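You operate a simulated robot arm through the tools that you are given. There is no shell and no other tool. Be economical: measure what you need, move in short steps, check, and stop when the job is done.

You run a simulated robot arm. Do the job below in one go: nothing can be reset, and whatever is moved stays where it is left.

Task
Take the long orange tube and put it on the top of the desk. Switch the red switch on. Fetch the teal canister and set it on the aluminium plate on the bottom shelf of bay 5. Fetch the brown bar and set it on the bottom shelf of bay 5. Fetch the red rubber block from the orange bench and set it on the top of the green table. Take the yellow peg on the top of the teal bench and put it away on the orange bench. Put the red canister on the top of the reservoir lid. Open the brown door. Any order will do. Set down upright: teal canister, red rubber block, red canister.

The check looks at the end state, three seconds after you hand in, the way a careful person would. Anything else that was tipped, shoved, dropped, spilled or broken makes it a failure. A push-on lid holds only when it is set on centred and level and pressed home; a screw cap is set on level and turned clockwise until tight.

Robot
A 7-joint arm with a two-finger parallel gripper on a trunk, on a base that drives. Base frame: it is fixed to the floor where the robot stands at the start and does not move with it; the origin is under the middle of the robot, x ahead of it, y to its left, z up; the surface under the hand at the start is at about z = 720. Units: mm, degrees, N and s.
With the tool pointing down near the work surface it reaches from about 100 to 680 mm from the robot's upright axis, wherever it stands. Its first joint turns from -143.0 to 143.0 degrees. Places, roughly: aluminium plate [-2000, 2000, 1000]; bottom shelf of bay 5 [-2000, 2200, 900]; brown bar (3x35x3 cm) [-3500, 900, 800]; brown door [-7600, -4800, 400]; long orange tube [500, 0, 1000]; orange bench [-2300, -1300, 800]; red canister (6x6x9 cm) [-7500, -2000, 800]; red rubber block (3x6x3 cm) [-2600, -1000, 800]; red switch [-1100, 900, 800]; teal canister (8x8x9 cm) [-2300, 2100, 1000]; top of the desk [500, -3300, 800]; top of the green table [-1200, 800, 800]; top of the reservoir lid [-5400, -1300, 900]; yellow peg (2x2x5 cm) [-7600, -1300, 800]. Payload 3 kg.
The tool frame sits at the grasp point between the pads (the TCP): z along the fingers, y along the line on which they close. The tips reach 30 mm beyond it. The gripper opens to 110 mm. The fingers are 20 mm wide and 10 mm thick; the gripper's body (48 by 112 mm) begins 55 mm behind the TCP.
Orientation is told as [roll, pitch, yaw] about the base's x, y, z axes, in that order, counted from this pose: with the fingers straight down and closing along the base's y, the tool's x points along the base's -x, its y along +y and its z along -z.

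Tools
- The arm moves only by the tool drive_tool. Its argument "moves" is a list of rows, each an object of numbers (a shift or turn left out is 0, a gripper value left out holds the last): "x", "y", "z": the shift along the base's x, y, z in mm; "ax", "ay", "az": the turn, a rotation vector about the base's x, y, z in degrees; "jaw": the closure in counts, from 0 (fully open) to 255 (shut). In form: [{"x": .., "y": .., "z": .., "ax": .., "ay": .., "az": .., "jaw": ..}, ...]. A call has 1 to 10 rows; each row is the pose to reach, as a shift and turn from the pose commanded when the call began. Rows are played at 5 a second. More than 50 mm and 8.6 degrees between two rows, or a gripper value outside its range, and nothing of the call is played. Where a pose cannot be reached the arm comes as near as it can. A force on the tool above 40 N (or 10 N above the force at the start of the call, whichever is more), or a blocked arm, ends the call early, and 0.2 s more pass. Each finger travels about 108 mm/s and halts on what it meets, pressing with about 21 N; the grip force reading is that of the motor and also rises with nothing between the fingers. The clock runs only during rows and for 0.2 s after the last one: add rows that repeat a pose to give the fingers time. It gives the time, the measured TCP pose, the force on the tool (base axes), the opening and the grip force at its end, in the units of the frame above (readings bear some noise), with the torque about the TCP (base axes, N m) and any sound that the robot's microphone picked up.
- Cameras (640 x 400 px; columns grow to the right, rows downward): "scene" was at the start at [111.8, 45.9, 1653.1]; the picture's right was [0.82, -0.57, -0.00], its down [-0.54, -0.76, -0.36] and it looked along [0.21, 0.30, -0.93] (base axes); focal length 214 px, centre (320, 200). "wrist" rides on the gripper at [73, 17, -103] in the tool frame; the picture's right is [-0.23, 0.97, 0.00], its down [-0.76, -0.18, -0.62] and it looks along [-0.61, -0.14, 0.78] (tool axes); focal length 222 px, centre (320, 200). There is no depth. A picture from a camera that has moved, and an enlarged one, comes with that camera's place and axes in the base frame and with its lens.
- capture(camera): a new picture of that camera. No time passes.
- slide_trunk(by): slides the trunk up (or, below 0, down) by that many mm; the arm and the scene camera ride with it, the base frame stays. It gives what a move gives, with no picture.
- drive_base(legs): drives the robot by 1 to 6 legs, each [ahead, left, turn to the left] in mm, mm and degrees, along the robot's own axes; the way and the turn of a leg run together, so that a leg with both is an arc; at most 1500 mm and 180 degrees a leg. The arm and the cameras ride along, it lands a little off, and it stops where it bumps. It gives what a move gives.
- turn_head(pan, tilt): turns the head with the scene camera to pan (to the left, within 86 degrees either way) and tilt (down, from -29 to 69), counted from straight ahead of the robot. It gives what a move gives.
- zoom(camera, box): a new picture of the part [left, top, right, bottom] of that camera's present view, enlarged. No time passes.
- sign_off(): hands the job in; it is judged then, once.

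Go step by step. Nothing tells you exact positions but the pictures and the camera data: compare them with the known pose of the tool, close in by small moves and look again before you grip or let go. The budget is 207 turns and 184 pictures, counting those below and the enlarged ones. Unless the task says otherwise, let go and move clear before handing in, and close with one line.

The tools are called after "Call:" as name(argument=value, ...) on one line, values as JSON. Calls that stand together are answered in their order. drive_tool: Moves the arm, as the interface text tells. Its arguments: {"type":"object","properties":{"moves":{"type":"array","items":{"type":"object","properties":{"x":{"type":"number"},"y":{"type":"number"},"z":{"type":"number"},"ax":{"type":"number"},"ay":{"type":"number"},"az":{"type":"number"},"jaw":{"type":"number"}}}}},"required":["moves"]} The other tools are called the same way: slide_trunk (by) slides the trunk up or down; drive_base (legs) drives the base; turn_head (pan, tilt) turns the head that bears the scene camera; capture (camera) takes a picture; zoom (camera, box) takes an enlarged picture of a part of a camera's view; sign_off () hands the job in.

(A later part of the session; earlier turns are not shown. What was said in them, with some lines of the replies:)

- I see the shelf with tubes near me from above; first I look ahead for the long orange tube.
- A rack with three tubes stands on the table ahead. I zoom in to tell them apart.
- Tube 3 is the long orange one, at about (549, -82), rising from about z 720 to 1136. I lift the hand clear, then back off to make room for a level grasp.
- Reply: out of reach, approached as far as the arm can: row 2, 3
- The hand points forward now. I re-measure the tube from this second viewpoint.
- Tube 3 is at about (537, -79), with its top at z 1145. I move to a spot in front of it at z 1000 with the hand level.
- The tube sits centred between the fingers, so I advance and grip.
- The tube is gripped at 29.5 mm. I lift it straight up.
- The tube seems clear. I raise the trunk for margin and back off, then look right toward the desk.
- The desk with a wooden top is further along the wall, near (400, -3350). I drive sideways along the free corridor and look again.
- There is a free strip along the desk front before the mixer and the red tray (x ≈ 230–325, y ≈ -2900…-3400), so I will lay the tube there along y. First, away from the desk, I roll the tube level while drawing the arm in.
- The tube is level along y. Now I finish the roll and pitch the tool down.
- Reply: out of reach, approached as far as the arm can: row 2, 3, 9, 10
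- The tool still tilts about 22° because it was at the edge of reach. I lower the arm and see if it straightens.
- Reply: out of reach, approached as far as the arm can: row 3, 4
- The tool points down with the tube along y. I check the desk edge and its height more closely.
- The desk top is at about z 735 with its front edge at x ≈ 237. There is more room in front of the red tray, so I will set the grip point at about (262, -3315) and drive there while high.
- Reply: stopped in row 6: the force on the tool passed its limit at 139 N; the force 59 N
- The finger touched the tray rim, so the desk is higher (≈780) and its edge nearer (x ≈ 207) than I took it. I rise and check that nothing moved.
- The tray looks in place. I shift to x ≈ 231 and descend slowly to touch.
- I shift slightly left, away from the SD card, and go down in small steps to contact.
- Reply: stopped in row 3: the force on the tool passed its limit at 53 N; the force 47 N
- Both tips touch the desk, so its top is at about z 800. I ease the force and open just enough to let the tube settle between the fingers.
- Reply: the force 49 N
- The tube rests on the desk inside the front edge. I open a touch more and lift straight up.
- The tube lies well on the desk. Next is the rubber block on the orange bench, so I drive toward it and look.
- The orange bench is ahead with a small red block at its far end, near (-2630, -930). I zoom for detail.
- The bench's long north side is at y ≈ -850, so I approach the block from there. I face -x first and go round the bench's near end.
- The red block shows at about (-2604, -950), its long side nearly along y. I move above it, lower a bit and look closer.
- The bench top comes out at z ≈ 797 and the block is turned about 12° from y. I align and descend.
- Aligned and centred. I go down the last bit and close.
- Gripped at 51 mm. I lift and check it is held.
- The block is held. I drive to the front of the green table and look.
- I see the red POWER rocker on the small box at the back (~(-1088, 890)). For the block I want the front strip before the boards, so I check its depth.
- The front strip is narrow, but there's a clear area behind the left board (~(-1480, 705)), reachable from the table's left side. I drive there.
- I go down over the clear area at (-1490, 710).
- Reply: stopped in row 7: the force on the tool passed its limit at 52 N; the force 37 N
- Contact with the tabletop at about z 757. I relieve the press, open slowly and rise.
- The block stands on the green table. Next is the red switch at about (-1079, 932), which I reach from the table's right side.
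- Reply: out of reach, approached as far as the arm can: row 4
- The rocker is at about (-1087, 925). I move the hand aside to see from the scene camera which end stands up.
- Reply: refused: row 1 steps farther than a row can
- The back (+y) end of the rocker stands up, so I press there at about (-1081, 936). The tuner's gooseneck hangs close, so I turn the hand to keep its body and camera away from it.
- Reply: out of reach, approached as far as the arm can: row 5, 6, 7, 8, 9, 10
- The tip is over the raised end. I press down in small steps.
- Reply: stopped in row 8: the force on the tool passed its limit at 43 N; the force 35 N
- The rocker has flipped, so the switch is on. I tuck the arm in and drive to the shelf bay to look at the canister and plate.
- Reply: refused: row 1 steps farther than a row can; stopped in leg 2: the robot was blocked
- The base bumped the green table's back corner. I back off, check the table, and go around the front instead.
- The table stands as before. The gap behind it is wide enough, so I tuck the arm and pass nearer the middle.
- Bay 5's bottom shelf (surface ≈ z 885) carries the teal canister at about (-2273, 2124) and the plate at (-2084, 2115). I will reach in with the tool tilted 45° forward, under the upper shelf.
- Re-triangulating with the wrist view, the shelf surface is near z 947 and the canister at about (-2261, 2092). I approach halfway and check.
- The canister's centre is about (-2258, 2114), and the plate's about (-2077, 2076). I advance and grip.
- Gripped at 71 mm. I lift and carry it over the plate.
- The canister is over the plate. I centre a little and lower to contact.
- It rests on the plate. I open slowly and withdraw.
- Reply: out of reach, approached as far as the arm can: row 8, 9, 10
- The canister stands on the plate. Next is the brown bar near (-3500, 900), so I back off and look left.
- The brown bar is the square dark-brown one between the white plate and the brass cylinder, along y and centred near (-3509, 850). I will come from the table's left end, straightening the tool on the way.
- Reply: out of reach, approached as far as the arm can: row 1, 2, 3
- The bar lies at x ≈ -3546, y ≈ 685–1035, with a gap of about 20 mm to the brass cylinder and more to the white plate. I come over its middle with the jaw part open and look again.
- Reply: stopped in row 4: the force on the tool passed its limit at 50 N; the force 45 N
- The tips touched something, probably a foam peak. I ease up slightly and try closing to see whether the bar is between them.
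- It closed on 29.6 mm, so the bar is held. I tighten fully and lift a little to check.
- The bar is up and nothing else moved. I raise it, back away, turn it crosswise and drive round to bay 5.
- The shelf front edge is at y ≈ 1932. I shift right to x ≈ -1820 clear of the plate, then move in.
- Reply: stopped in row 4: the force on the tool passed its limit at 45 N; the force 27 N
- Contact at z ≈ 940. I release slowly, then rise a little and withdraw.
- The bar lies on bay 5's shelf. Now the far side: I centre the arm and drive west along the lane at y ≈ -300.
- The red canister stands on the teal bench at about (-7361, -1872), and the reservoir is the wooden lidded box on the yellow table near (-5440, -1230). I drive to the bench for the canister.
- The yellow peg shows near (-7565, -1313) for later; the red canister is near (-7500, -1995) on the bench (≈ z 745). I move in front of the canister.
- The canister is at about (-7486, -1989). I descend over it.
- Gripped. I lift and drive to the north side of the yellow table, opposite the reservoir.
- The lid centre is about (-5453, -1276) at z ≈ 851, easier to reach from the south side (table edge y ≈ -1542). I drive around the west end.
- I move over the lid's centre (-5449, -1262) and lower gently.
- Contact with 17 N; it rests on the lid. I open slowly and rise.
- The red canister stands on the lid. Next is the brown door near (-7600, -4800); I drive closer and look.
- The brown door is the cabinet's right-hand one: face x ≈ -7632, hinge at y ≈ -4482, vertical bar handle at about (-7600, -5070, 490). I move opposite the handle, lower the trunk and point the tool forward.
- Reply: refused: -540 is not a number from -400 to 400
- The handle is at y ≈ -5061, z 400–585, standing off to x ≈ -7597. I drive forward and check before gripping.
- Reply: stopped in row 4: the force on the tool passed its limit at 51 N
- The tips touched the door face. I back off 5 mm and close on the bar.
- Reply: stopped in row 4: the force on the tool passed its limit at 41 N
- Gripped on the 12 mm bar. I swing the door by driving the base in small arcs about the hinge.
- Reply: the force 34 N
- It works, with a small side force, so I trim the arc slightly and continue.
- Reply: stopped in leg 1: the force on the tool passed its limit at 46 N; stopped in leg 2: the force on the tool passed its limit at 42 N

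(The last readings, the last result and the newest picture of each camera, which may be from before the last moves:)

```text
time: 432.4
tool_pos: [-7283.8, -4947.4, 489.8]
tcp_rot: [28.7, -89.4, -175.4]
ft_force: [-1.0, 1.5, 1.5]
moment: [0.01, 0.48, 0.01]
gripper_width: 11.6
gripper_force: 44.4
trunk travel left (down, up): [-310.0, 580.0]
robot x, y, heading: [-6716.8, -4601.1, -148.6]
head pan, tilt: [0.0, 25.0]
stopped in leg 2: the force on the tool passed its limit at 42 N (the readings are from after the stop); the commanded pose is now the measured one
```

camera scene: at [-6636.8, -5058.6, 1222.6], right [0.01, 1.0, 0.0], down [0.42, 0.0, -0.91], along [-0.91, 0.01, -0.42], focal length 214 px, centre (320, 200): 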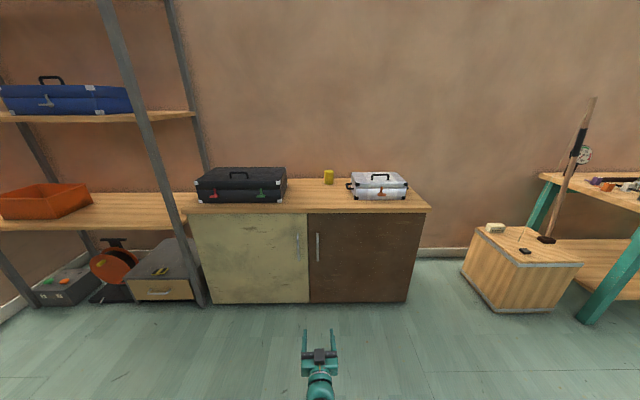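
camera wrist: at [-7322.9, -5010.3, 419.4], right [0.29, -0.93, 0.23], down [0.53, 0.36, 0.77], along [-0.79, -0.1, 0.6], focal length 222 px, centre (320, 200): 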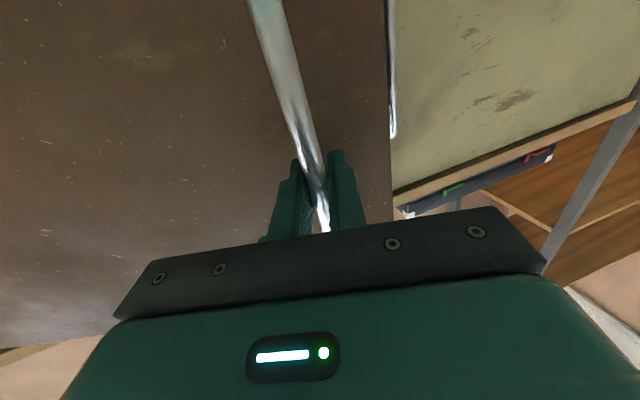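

About 32° open now. I continue.

Call:
drive_base(legs=[[-80, -99, 8], [-80, -99, 8]])

Call:
drive_base(legs=[[-80, -99, 8], [-80, -99, 8]])

Call:
capture(camera="wrist")

```text
time: 434.4
tool_pos: [-7182.3, -4848.6, 488.5]
tcp_rot: [17.8, -89.5, -150.2]
ft_force: [-2.6, 1.7, 3.3]
moment: [-0.19, 0.42, 0.02]
gripper_width: 11.5
gripper_force: 44.8
trunk travel left (down, up): [-310.0, 580.0]
robot x, y, heading: [-6715.8, -4376.0, -134.2]
head pan, tilt: [0.0, 25.0]
stopped in leg 2: the force on the tool passed its limit at 42 N (the readings are from after the stop); the commanded pose is now the measured one
```

```text
time: 436.9
tool_pos: [-7101.5, -4712.7, 490.6]
tcp_rot: [14.7, -89.6, -131.4]
ft_force: [-2.5, 0.3, 1.1]
moment: [-0.57, 0.42, -0.04]
gripper_width: 11.7
gripper_force: 44.8
trunk travel left (down, up): [-310.0, 580.0]
robot x, y, heading: [-6783.7, -4131.0, -118.2]
head pan, tilt: [0.0, 25.0]
stopped in leg 2: the force on the tool passed its limit at 42 N (the readings are from after the stop); the commanded pose is now the measured one
```

```text
38 pictures are left
camera wrist: at [-7039.9, -4625.8, 419.4], right [0.87, -0.44, 0.23], down [0.12, 0.63, 0.77], along [-0.48, -0.64, 0.6], focal length 222 px, centre (320, 200)
```

wrist: 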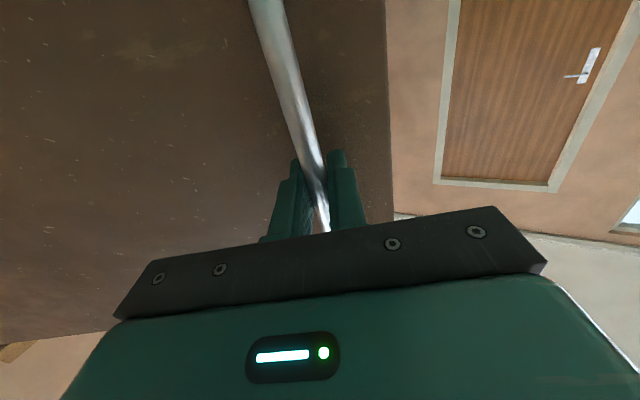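

About 62° open. One more arc, then release.

Call:
drive_base(legs=[[-80, -99, 8], [-80, -99, 8]])

Call:
drive_tool(moves=[{"jaw": 220}, {"jaw": 180}, {"jaw": 150}, {"jaw": 150}])

Call:
capture(camera="wrist")

```text
time: 439.0
tool_pos: [-7060.3, -4558.4, 490.8]
tcp_rot: [22.4, -89.4, -123.1]
ft_force: [-25.9, 3.2, -0.9]
moment: [0.24, 0.15, 0.06]
gripper_width: 11.3
gripper_force: 45.5
trunk travel left (down, up): [-310.0, 580.0]
robot x, y, heading: [-6917.1, -3909.9, -102.1]
head pan, tilt: [0.0, 25.0]
```

```text
time: 440.0
tool_pos: [-7058.4, -4558.2, 489.8]
tcp_rot: [16.7, -89.5, -117.2]
ft_force: [0.4, -0.9, 0.0]
moment: [0.0, 0.01, 0.03]
gripper_width: 45.3
gripper_force: 0.1
trunk travel left (down, up): [-310.0, 580.0]
robot x, y, heading: [-6916.0, -3910.1, -102.0]
head pan, tilt: [0.0, 25.0]
```

```text
37 pictures are left
camera wrist: at [-7024.6, -4458.5, 419.4], right [0.96, -0.18, 0.23], down [-0.06, 0.64, 0.77], along [-0.28, -0.75, 0.6], focal length 222 px, centre (320, 200)
```

wrist: 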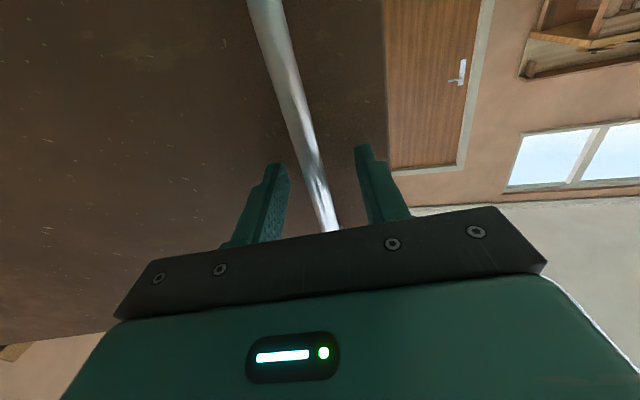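

The door stands open about 78°. I back away, raise the trunk and drive to the yellow peg.

Call:
drive_base(legs=[[-320, 0, 0]])

Call:
slide_trunk(by=400)

Call:
slide_trunk(by=150)

Call:
turn_head(pan=0, tilt=30)

Call:
capture(camera="scene")

```text
time: 442.2
tool_pos: [-6993.0, -4244.8, 489.0]
tcp_rot: [16.6, -89.5, -117.1]
ft_force: [0.1, 0.6, 0.2]
moment: [0.0, 0.02, -0.01]
gripper_width: 45.4
gripper_force: 0.0
trunk travel left (down, up): [-310.0, 580.0]
robot x, y, heading: [-6851.3, -3597.5, -102.1]
head pan, tilt: [0.0, 25.0]
```

```text
time: 446.0
tool_pos: [-6991.7, -4246.4, 889.8]
tcp_rot: [16.3, -89.5, -116.7]
ft_force: [-0.5, -0.3, -0.3]
moment: [-0.01, 0.03, 0.02]
gripper_width: 45.3
gripper_force: 0.0
trunk travel left (down, up): [-710.0, 180.0]
robot x, y, heading: [-6851.7, -3594.9, -101.8]
head pan, tilt: [0.0, 25.0]
```

```text
time: 447.8
tool_pos: [-6992.4, -4246.1, 1040.2]
tcp_rot: [16.6, -89.5, -117.0]
ft_force: [0.4, 0.7, 0.7]
moment: [0.02, 0.03, 0.0]
gripper_width: 45.2
gripper_force: 0.1
trunk travel left (down, up): [-860.0, 30.0]
robot x, y, heading: [-6850.7, -3595.8, -102.2]
head pan, tilt: [0.0, 25.0]
```

```text
time: 448.4
tool_pos: [-6993.0, -4245.1, 1040.2]
tcp_rot: [16.6, -89.5, -117.1]
ft_force: [0.5, 0.5, -1.0]
moment: [-0.04, 0.01, -0.04]
gripper_width: 45.1
gripper_force: 0.1
trunk travel left (down, up): [-860.0, 30.0]
robot x, y, heading: [-6849.9, -3598.4, -101.9]
head pan, tilt: [0.0, 30.0]
```

```text
36 pictures are left
camera scene: at [-6886.0, -3762.9, 1764.6], right [-0.98, 0.21, 0.0], down [0.1, 0.49, -0.87], along [-0.18, -0.85, -0.5], focal length 214 px, centre (320, 200)
```

scene: 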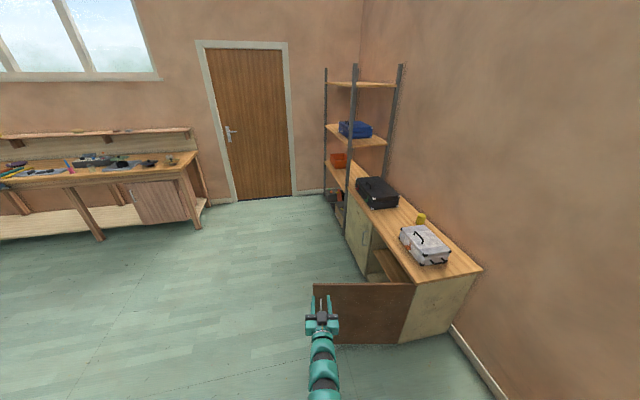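

The brown cabinet door is open. Now I drive to the peg, turning the tool down on the way.

Call:
drive_base(legs=[[-100, 0, 0], [0, 0, -78], [-250, 0, 0]])

Call:
drive_tool(moves=[{"ay": -8.5}, {"ay": -17}, {"ay": -25.5}, {"ay": -34}, {"ay": -42.5}, {"ay": -51}, {"ay": -59.5}, {"ay": -68}, {"ay": -76.5}, {"ay": -85}])

Call:
drive_base(legs=[[0, -1500, 0], [0, -700, 0]])

Call:
turn_head(pan=-10, tilt=40)

Call:
capture(camera="scene")

```text
time: 454.3
tool_pos: [-7242.6, -3501.6, 1039.8]
tcp_rot: [18.3, -89.4, 164.2]
ft_force: [0.3, 0.2, 0.2]
moment: [-0.01, -0.03, -0.03]
gripper_width: 45.2
gripper_force: 0.0
trunk travel left (down, up): [-860.0, 30.0]
robot x, y, heading: [-6579.6, -3495.5, -179.0]
head pan, tilt: [0.0, 30.0]
```

```text
time: 456.5
tool_pos: [-7242.5, -3502.5, 1040.3]
tcp_rot: [2.5, -4.3, 180.0]
ft_force: [0.9, -0.5, 0.1]
moment: [-0.02, 0.0, 0.02]
gripper_width: 45.2
gripper_force: 0.0
trunk travel left (down, up): [-860.0, 30.0]
robot x, y, heading: [-6578.0, -3495.5, -179.1]
head pan, tilt: [0.0, 30.0]
```

```text
time: 467.4
tool_pos: [-7275.1, -1292.1, 1039.1]
tcp_rot: [2.7, -4.6, 179.2]
ft_force: [-0.1, 0.5, -0.8]
moment: [-0.02, 0.03, 0.03]
gripper_width: 45.4
gripper_force: 0.1
trunk travel left (down, up): [-860.0, 30.0]
robot x, y, heading: [-6609.7, -1295.0, -179.5]
head pan, tilt: [0.0, 30.0]
```

```text
time: 468.1
tool_pos: [-7275.4, -1293.8, 1039.4]
tcp_rot: [2.6, -4.5, 179.1]
ft_force: [-0.2, 0.7, 0.1]
moment: [0.05, -0.01, -0.06]
gripper_width: 45.3
gripper_force: 0.2
trunk travel left (down, up): [-860.0, 30.0]
robot x, y, heading: [-6610.6, -1290.4, -179.3]
head pan, tilt: [-10.0, 40.0]
```

```text
35 pictures are left
camera scene: at [-6776.2, -1278.8, 1749.3], right [0.17, 0.99, 0.0], down [0.63, -0.11, -0.77], along [-0.76, 0.13, -0.64], focal length 214 px, centre (320, 200)
```

scene: 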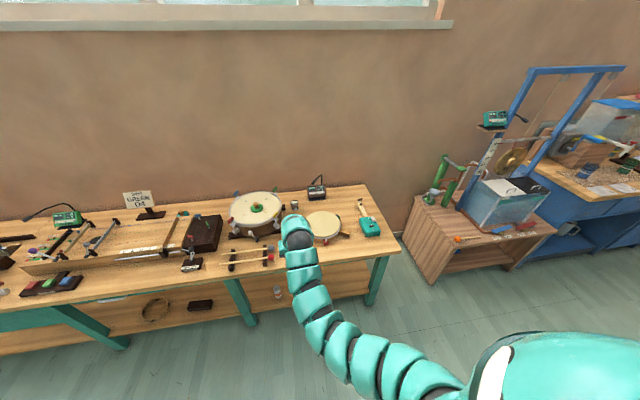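

Call:
drive_tool(moves=[{"x": 30, "ay": -4.5}, {"x": 60, "ay": -4.5, "jaw": 120}])

Call:
drive_base(legs=[[330, 0, 0]])

Call:
capture(camera="wrist")

Call:
zoom(camera="scene", box=[220, 180, 420, 305])

```text
time: 468.7
tool_pos: [-7214.3, -1292.3, 1042.5]
tcp_rot: [2.4, -0.1, 179.1]
ft_force: [-0.4, 0.3, -0.2]
moment: [-0.02, 0.02, 0.02]
gripper_width: 58.1
gripper_force: 0.0
trunk travel left (down, up): [-860.0, 30.0]
robot x, y, heading: [-6609.7, -1292.9, -179.3]
head pan, tilt: [-10.0, 40.0]
```

```text
time: 470.9
tool_pos: [-7540.8, -1299.8, 1040.3]
tcp_rot: [2.6, 0.0, 179.5]
ft_force: [0.4, 0.9, 0.1]
moment: [0.01, -0.01, 0.02]
gripper_width: 58.2
gripper_force: 0.0
trunk travel left (down, up): [-860.0, 30.0]
robot x, y, heading: [-6939.4, -1295.4, -179.2]
head pan, tilt: [-10.0, 40.0]
```

```text
34 pictures are left
camera wrist: at [-7469.6, -1311.9, 1145.8], right [-0.23, -0.97, 0.04], down [-0.76, 0.21, 0.61], along [-0.61, 0.11, -0.79], focal length 222 px, centre (320, 200)
```

wrist: 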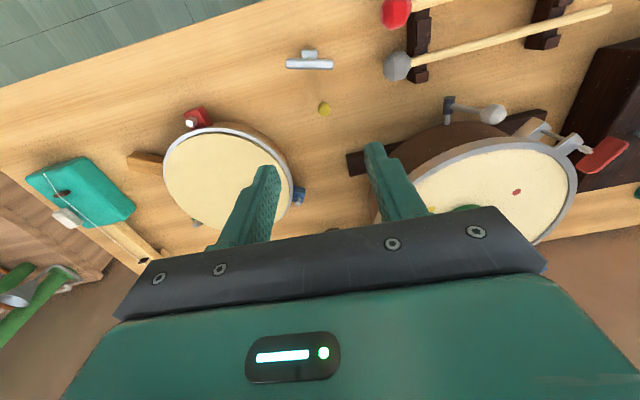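

```text
3.20 times, centred on (320, 242) of scene
camera zoom: at [-7101.8, -1282.8, 1749.1], right [0.16, 0.99, 0.0], down [0.64, -0.1, -0.77], along [-0.76, 0.12, -0.64], focal length 686 px, centre (320, 64)
```

zoom: 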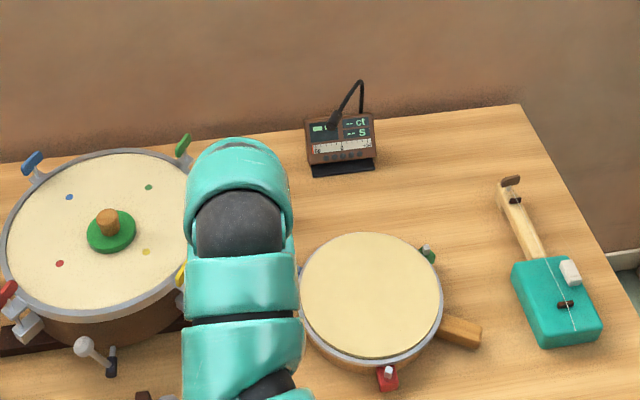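

Call:
zoom(camera="wrist", box=[284, 80, 364, 130])

```text
8.00 times, centred on (324, 105) of wrist
camera zoom: at [-7469.6, -1311.9, 1145.8], right [-0.23, -0.97, 0.04], down [-0.76, 0.21, 0.61], along [-0.61, 0.11, -0.79], focal length 1777 px, centre (288, 960)
```

zoom: 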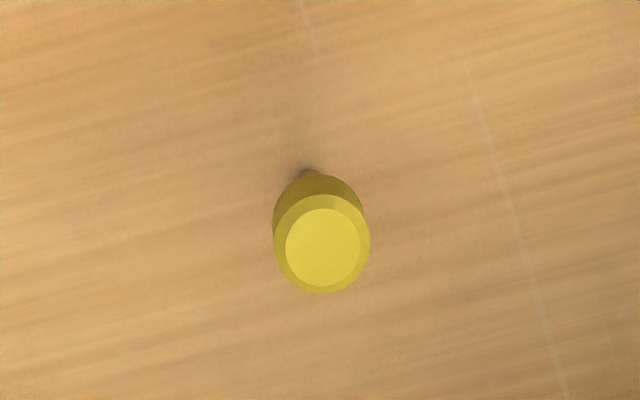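

The yellow peg stands upright at about (-7572, -1309), top z ≈ 802. I come down over it with a part-open jaw.

Call:
drive_tool(moves=[{"x": -31, "y": -9, "z": -20, "ax": -2.5, "jaw": 145}, {"x": -31, "y": -9, "z": -65, "ax": -2.5}, {"x": -31, "y": -9, "z": -110, "ax": -2.5}, {"x": -31, "y": -9, "z": -155, "ax": -2.5}, {"x": -31, "y": -9, "z": -190, "ax": -2.5}])

Call:
capture(camera="wrist")

```text
time: 472.1
tool_pos: [-7571.6, -1308.2, 851.0]
tcp_rot: [5.0, -0.1, 179.5]
ft_force: [0.2, -0.2, 0.0]
moment: [-0.04, -0.01, 0.0]
gripper_width: 47.3
gripper_force: 0.2
trunk travel left (down, up): [-860.0, 30.0]
robot x, y, heading: [-6934.9, -1297.3, -179.5]
head pan, tilt: [-10.0, 40.0]
```

```text
31 pictures are left
camera wrist: at [-7499.5, -1315.5, 955.9], right [-0.24, -0.97, 0.09], down [-0.76, 0.24, 0.61], along [-0.61, 0.08, -0.79], focal length 222 px, centre (320, 200)
```

wrist: 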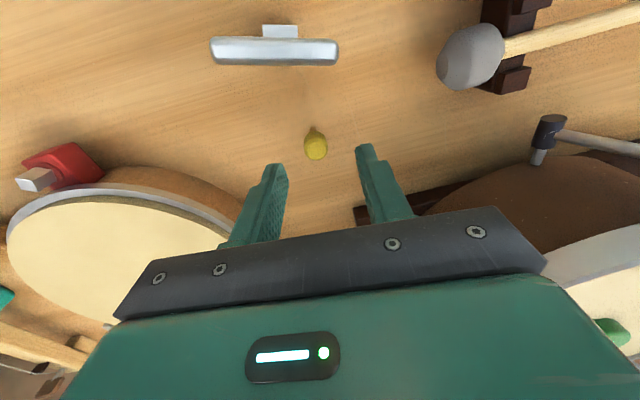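

Call:
drive_tool(moves=[{"ax": 5}, {"y": -1, "z": -25, "ax": 5}, {"y": -1, "z": -45, "ax": 5}, {"y": -1, "z": -58, "ax": 5}])

Call:
capture(camera="wrist")

```text
time: 473.1
tool_pos: [-7570.7, -1309.7, 793.5]
tcp_rot: [0.0, -0.1, 179.4]
ft_force: [1.1, 0.6, 0.4]
moment: [0.01, 0.02, 0.01]
gripper_width: 47.5
gripper_force: 0.0
trunk travel left (down, up): [-860.0, 30.0]
robot x, y, heading: [-6931.9, -1293.8, -179.7]
head pan, tilt: [-10.0, 40.0]
```

```text
30 pictures are left
camera wrist: at [-7500.0, -1326.5, 897.5], right [-0.24, -0.97, 0.0], down [-0.76, 0.18, 0.62], along [-0.61, 0.15, -0.78], focal length 222 px, centre (320, 200)
```

wrist: 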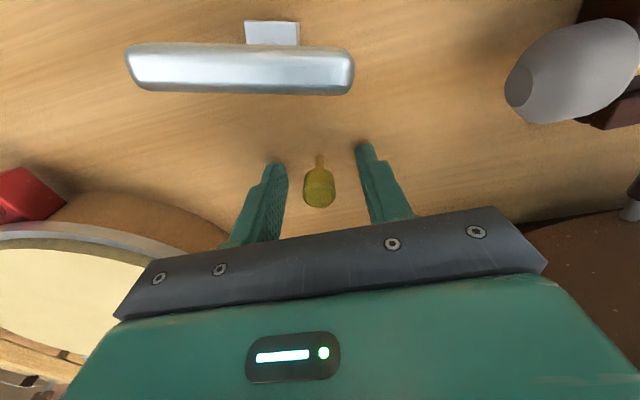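

Call:
drive_tool(moves=[{"jaw": 180}, {"jaw": 210}, {"jaw": 255}, {"jaw": 255}, {"jaw": 255}])

Call:
drive_tool(moves=[{"z": 15}, {"z": 50}, {"z": 95}, {"z": 140}, {"z": 185}, {"z": 220}])

Call:
capture(camera="wrist")

```text
time: 474.3
tool_pos: [-7571.2, -1310.3, 792.3]
tcp_rot: [0.1, 0.0, 179.6]
ft_force: [0.3, 0.0, 0.1]
moment: [-0.03, -0.02, -0.01]
gripper_width: 16.4
gripper_force: 21.1
trunk travel left (down, up): [-860.0, 30.0]
robot x, y, heading: [-6934.7, -1298.0, -179.4]
head pan, tilt: [-10.0, 40.0]
```

```text
time: 475.7
tool_pos: [-7570.6, -1309.8, 1013.8]
tcp_rot: [0.0, 0.1, 179.6]
ft_force: [-0.2, -0.3, -1.2]
moment: [-0.02, 0.0, -0.02]
gripper_width: 16.4
gripper_force: 21.2
trunk travel left (down, up): [-860.0, 30.0]
robot x, y, heading: [-6935.2, -1296.0, -179.1]
head pan, tilt: [-10.0, 40.0]
```

```text
29 pictures are left
camera wrist: at [-7499.7, -1326.2, 1118.4], right [-0.23, -0.97, 0.0], down [-0.76, 0.18, 0.62], along [-0.61, 0.15, -0.78], focal length 222 px, centre (320, 200)
```

wrist: 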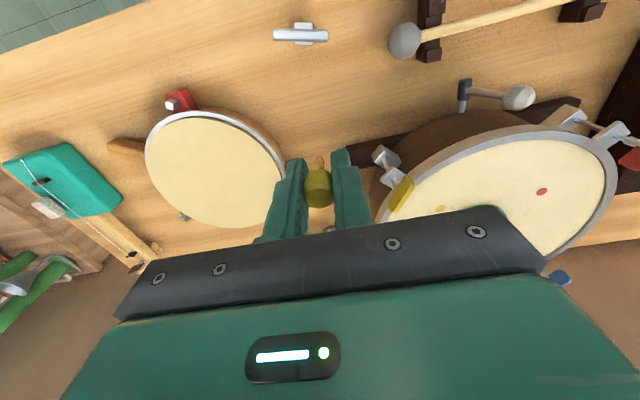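

The peg is held. I drive back along the lane to the orange bench.

Call:
drive_base(legs=[[-300, 0, -0.8], [0, -1000, 0], [0, 0, 180], [1500, 0, 0]])

```text
time: 496.9
tool_pos: [-4501.7, -254.4, 1012.5]
tcp_rot: [0.0, 0.0, -0.8]
ft_force: [-0.2, -0.3, 0.5]
moment: [0.01, -0.07, 0.01]
gripper_width: 16.4
gripper_force: 20.9
trunk travel left (down, up): [-860.0, 30.0]
robot x, y, heading: [-5135.7, -267.4, 0.4]
head pan, tilt: [-10.0, 40.0]
```

Call:
drive_base(legs=[[1500, -20, 0], [1040, 0, 0], [0, 0, -90.4]])

Call:
capture(camera="wrist")

```text
refused: leg 1 is longer than a leg can be; nothing moved
```

```text
28 pictures are left
camera wrist: at [-4574.1, -236.2, 1117.5], right [0.24, 0.97, 0.0], down [0.76, -0.19, 0.62], along [0.6, -0.15, -0.78], focal length 222 px, centre (320, 200)
```

wrist: 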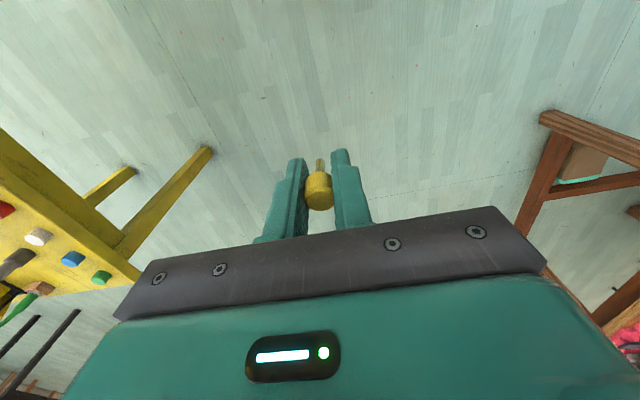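

Call:
drive_base(legs=[[1450, 0, -0.4], [1080, -60, 0], [0, 0, -90]])

Call:
capture(camera="wrist")

```text
time: 513.1
tool_pos: [-2532.1, -915.1, 1013.5]
tcp_rot: [0.0, 0.1, -86.9]
ft_force: [0.2, 0.2, -0.8]
moment: [0.03, 0.0, -0.02]
gripper_width: 16.5
gripper_force: 20.5
trunk travel left (down, up): [-860.0, 30.0]
robot x, y, heading: [-2586.2, -282.4, -85.7]
head pan, tilt: [-10.0, 40.0]
```

```text
27 pictures are left
camera wrist: at [-2520.6, -841.0, 1117.7], right [0.98, -0.17, 0.0], down [-0.14, -0.77, 0.62], along [-0.11, -0.61, -0.78], focal length 222 px, centre (320, 200)
```

wrist: 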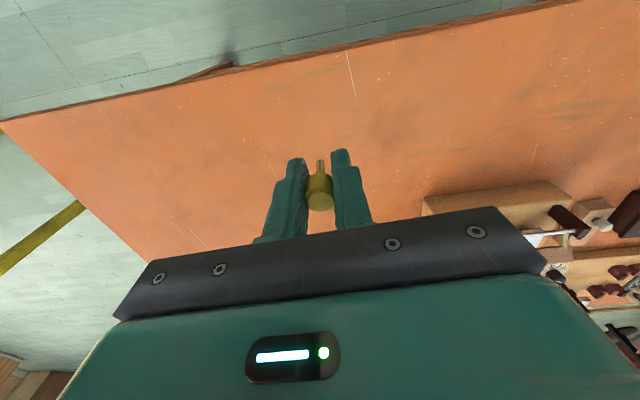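

Call:
drive_base(legs=[[70, 0, -4]])

Call:
drive_tool(moves=[{"z": -45}, {"z": -90}, {"z": -130}, {"z": -155}])

Call:
capture(camera="wrist")

```text
time: 514.1
tool_pos: [-2574.1, -989.6, 1012.4]
tcp_rot: [0.1, 0.1, -90.8]
ft_force: [-0.5, -0.7, -0.3]
moment: [0.02, -0.03, 0.02]
gripper_width: 16.6
gripper_force: 21.0
trunk travel left (down, up): [-860.0, 30.0]
robot x, y, heading: [-2583.4, -351.3, -89.6]
head pan, tilt: [-10.0, 40.0]
```

```text
time: 515.1
tool_pos: [-2572.8, -987.1, 857.7]
tcp_rot: [0.0, 0.0, -90.8]
ft_force: [0.4, 0.5, 0.2]
moment: [0.0, -0.01, -0.03]
gripper_width: 16.6
gripper_force: 21.5
trunk travel left (down, up): [-860.0, 30.0]
robot x, y, heading: [-2586.8, -353.4, -89.9]
head pan, tilt: [-10.0, 40.0]
```

```text
26 pictures are left
camera wrist: at [-2556.4, -913.7, 962.2], right [0.97, -0.24, 0.0], down [-0.19, -0.76, 0.62], along [-0.15, -0.6, -0.78], focal length 222 px, centre (320, 200)
```

wrist: 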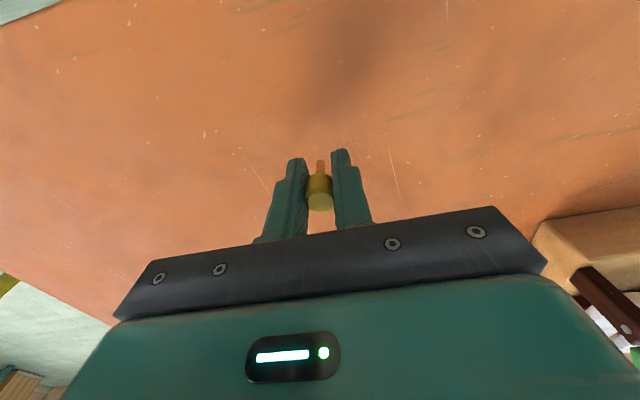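

Call:
drive_tool(moves=[{"z": -6}, {"z": -11}, {"z": -14}, {"z": -17}, {"z": -20}, {"z": -23}, {"z": -26}, {"z": -29}, {"z": -32}])

Call:
capture(camera="wrist")

```text
time: 517.1
tool_pos: [-2571.8, -988.0, 831.1]
tcp_rot: [0.0, -0.4, -90.8]
ft_force: [-4.0, 3.2, 33.7]
moment: [0.3, 0.22, 0.09]
gripper_width: 16.2
gripper_force: 20.6
trunk travel left (down, up): [-860.0, 30.0]
robot x, y, heading: [-2583.4, -354.8, -89.6]
head pan, tilt: [-10.0, 40.0]
```

```text
25 pictures are left
camera wrist: at [-2556.3, -913.9, 934.0], right [0.97, -0.24, 0.0], down [-0.19, -0.75, 0.63], along [-0.15, -0.61, -0.78], focal length 222 px, centre (320, 200)
```

wrist: 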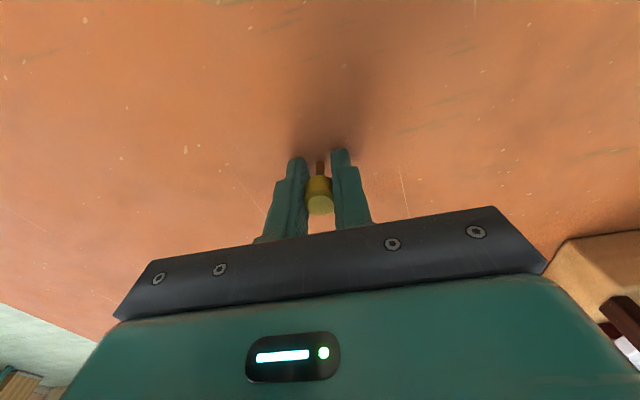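

Call:
drive_tool(moves=[{"z": 4}, {"z": 4, "jaw": 215}, {"z": 4, "jaw": 205}, {"z": 4, "jaw": 190}, {"z": 4, "jaw": 165}, {"z": 4, "jaw": 145}, {"z": 40, "jaw": 145}, {"z": 85, "jaw": 145}, {"z": 130, "jaw": 145}])

Call:
capture(camera="wrist")

```text
time: 519.1
tool_pos: [-2571.9, -988.6, 957.6]
tcp_rot: [-0.1, -0.1, -90.8]
ft_force: [-0.9, 1.0, 0.4]
moment: [-0.04, -0.03, 0.01]
gripper_width: 47.5
gripper_force: 0.0
trunk travel left (down, up): [-860.0, 30.0]
robot x, y, heading: [-2581.7, -349.5, -89.6]
head pan, tilt: [-10.0, 40.0]
```

```text
24 pictures are left
camera wrist: at [-2554.2, -914.6, 1062.3], right [0.97, -0.24, 0.0], down [-0.19, -0.76, 0.62], along [-0.15, -0.61, -0.78], focal length 222 px, centre (320, 200)
```

wrist: 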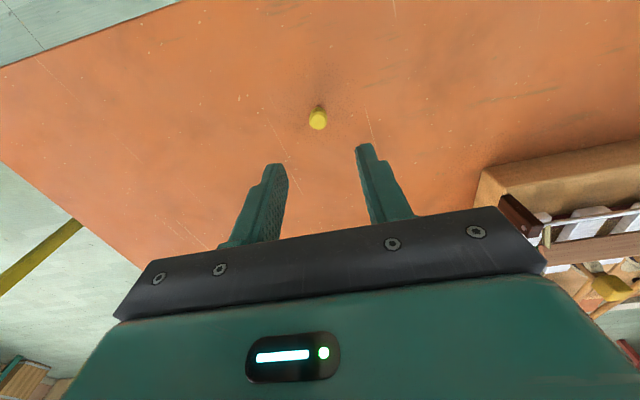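

The peg stands on the orange bench. I back off and take a last look toward the green table.

Call:
drive_base(legs=[[-250, 0, 0], [0, 0, 120]])

Call:
turn_head(pan=15, tilt=25)

Call:
zoom(camera="scene", box=[200, 120, 440, 270])

```text
time: 526.0
tool_pos: [-2046.5, 237.9, 958.0]
tcp_rot: [0.0, 0.0, 30.1]
ft_force: [-0.6, -0.3, 0.2]
moment: [0.02, -0.02, 0.02]
gripper_width: 47.6
gripper_force: 0.1
trunk travel left (down, up): [-860.0, 30.0]
robot x, y, heading: [-2583.9, -96.8, 31.4]
head pan, tilt: [-10.0, 40.0]
```

```text
time: 526.9
tool_pos: [-2047.3, 237.3, 957.0]
tcp_rot: [-0.1, 0.0, 30.1]
ft_force: [0.3, 0.5, -0.2]
moment: [0.0, 0.0, 0.05]
gripper_width: 47.4
gripper_force: 0.1
trunk travel left (down, up): [-860.0, 30.0]
robot x, y, heading: [-2587.2, -101.6, 31.3]
head pan, tilt: [15.0, 25.0]
```

```text
2.67 times, centred on (320, 195) of scene
camera zoom: at [-2454.5, 8.6, 1772.5], right [0.72, -0.69, 0.0], down [-0.29, -0.31, -0.91], along [0.63, 0.66, -0.42], focal length 572 px, centre (320, 213)
```

zoom: 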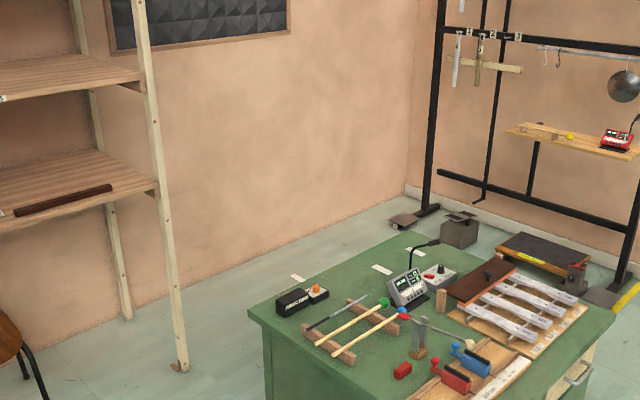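

The red block stands on the green table, the bar lies on the shelf, and the tuner's display is now lit, so the switch is on. Everything is set down and I am clear, so I hand in.

Call:
sign_off()

```text
The job is handed in.
```

All eight jobs are done and handed in. The orange tube lies on its side on the desk top, along the front edge. The base bumped the green table's back corner once, and a 139 N contact stopped the arm over the desk. I saw nothing out of place after either.
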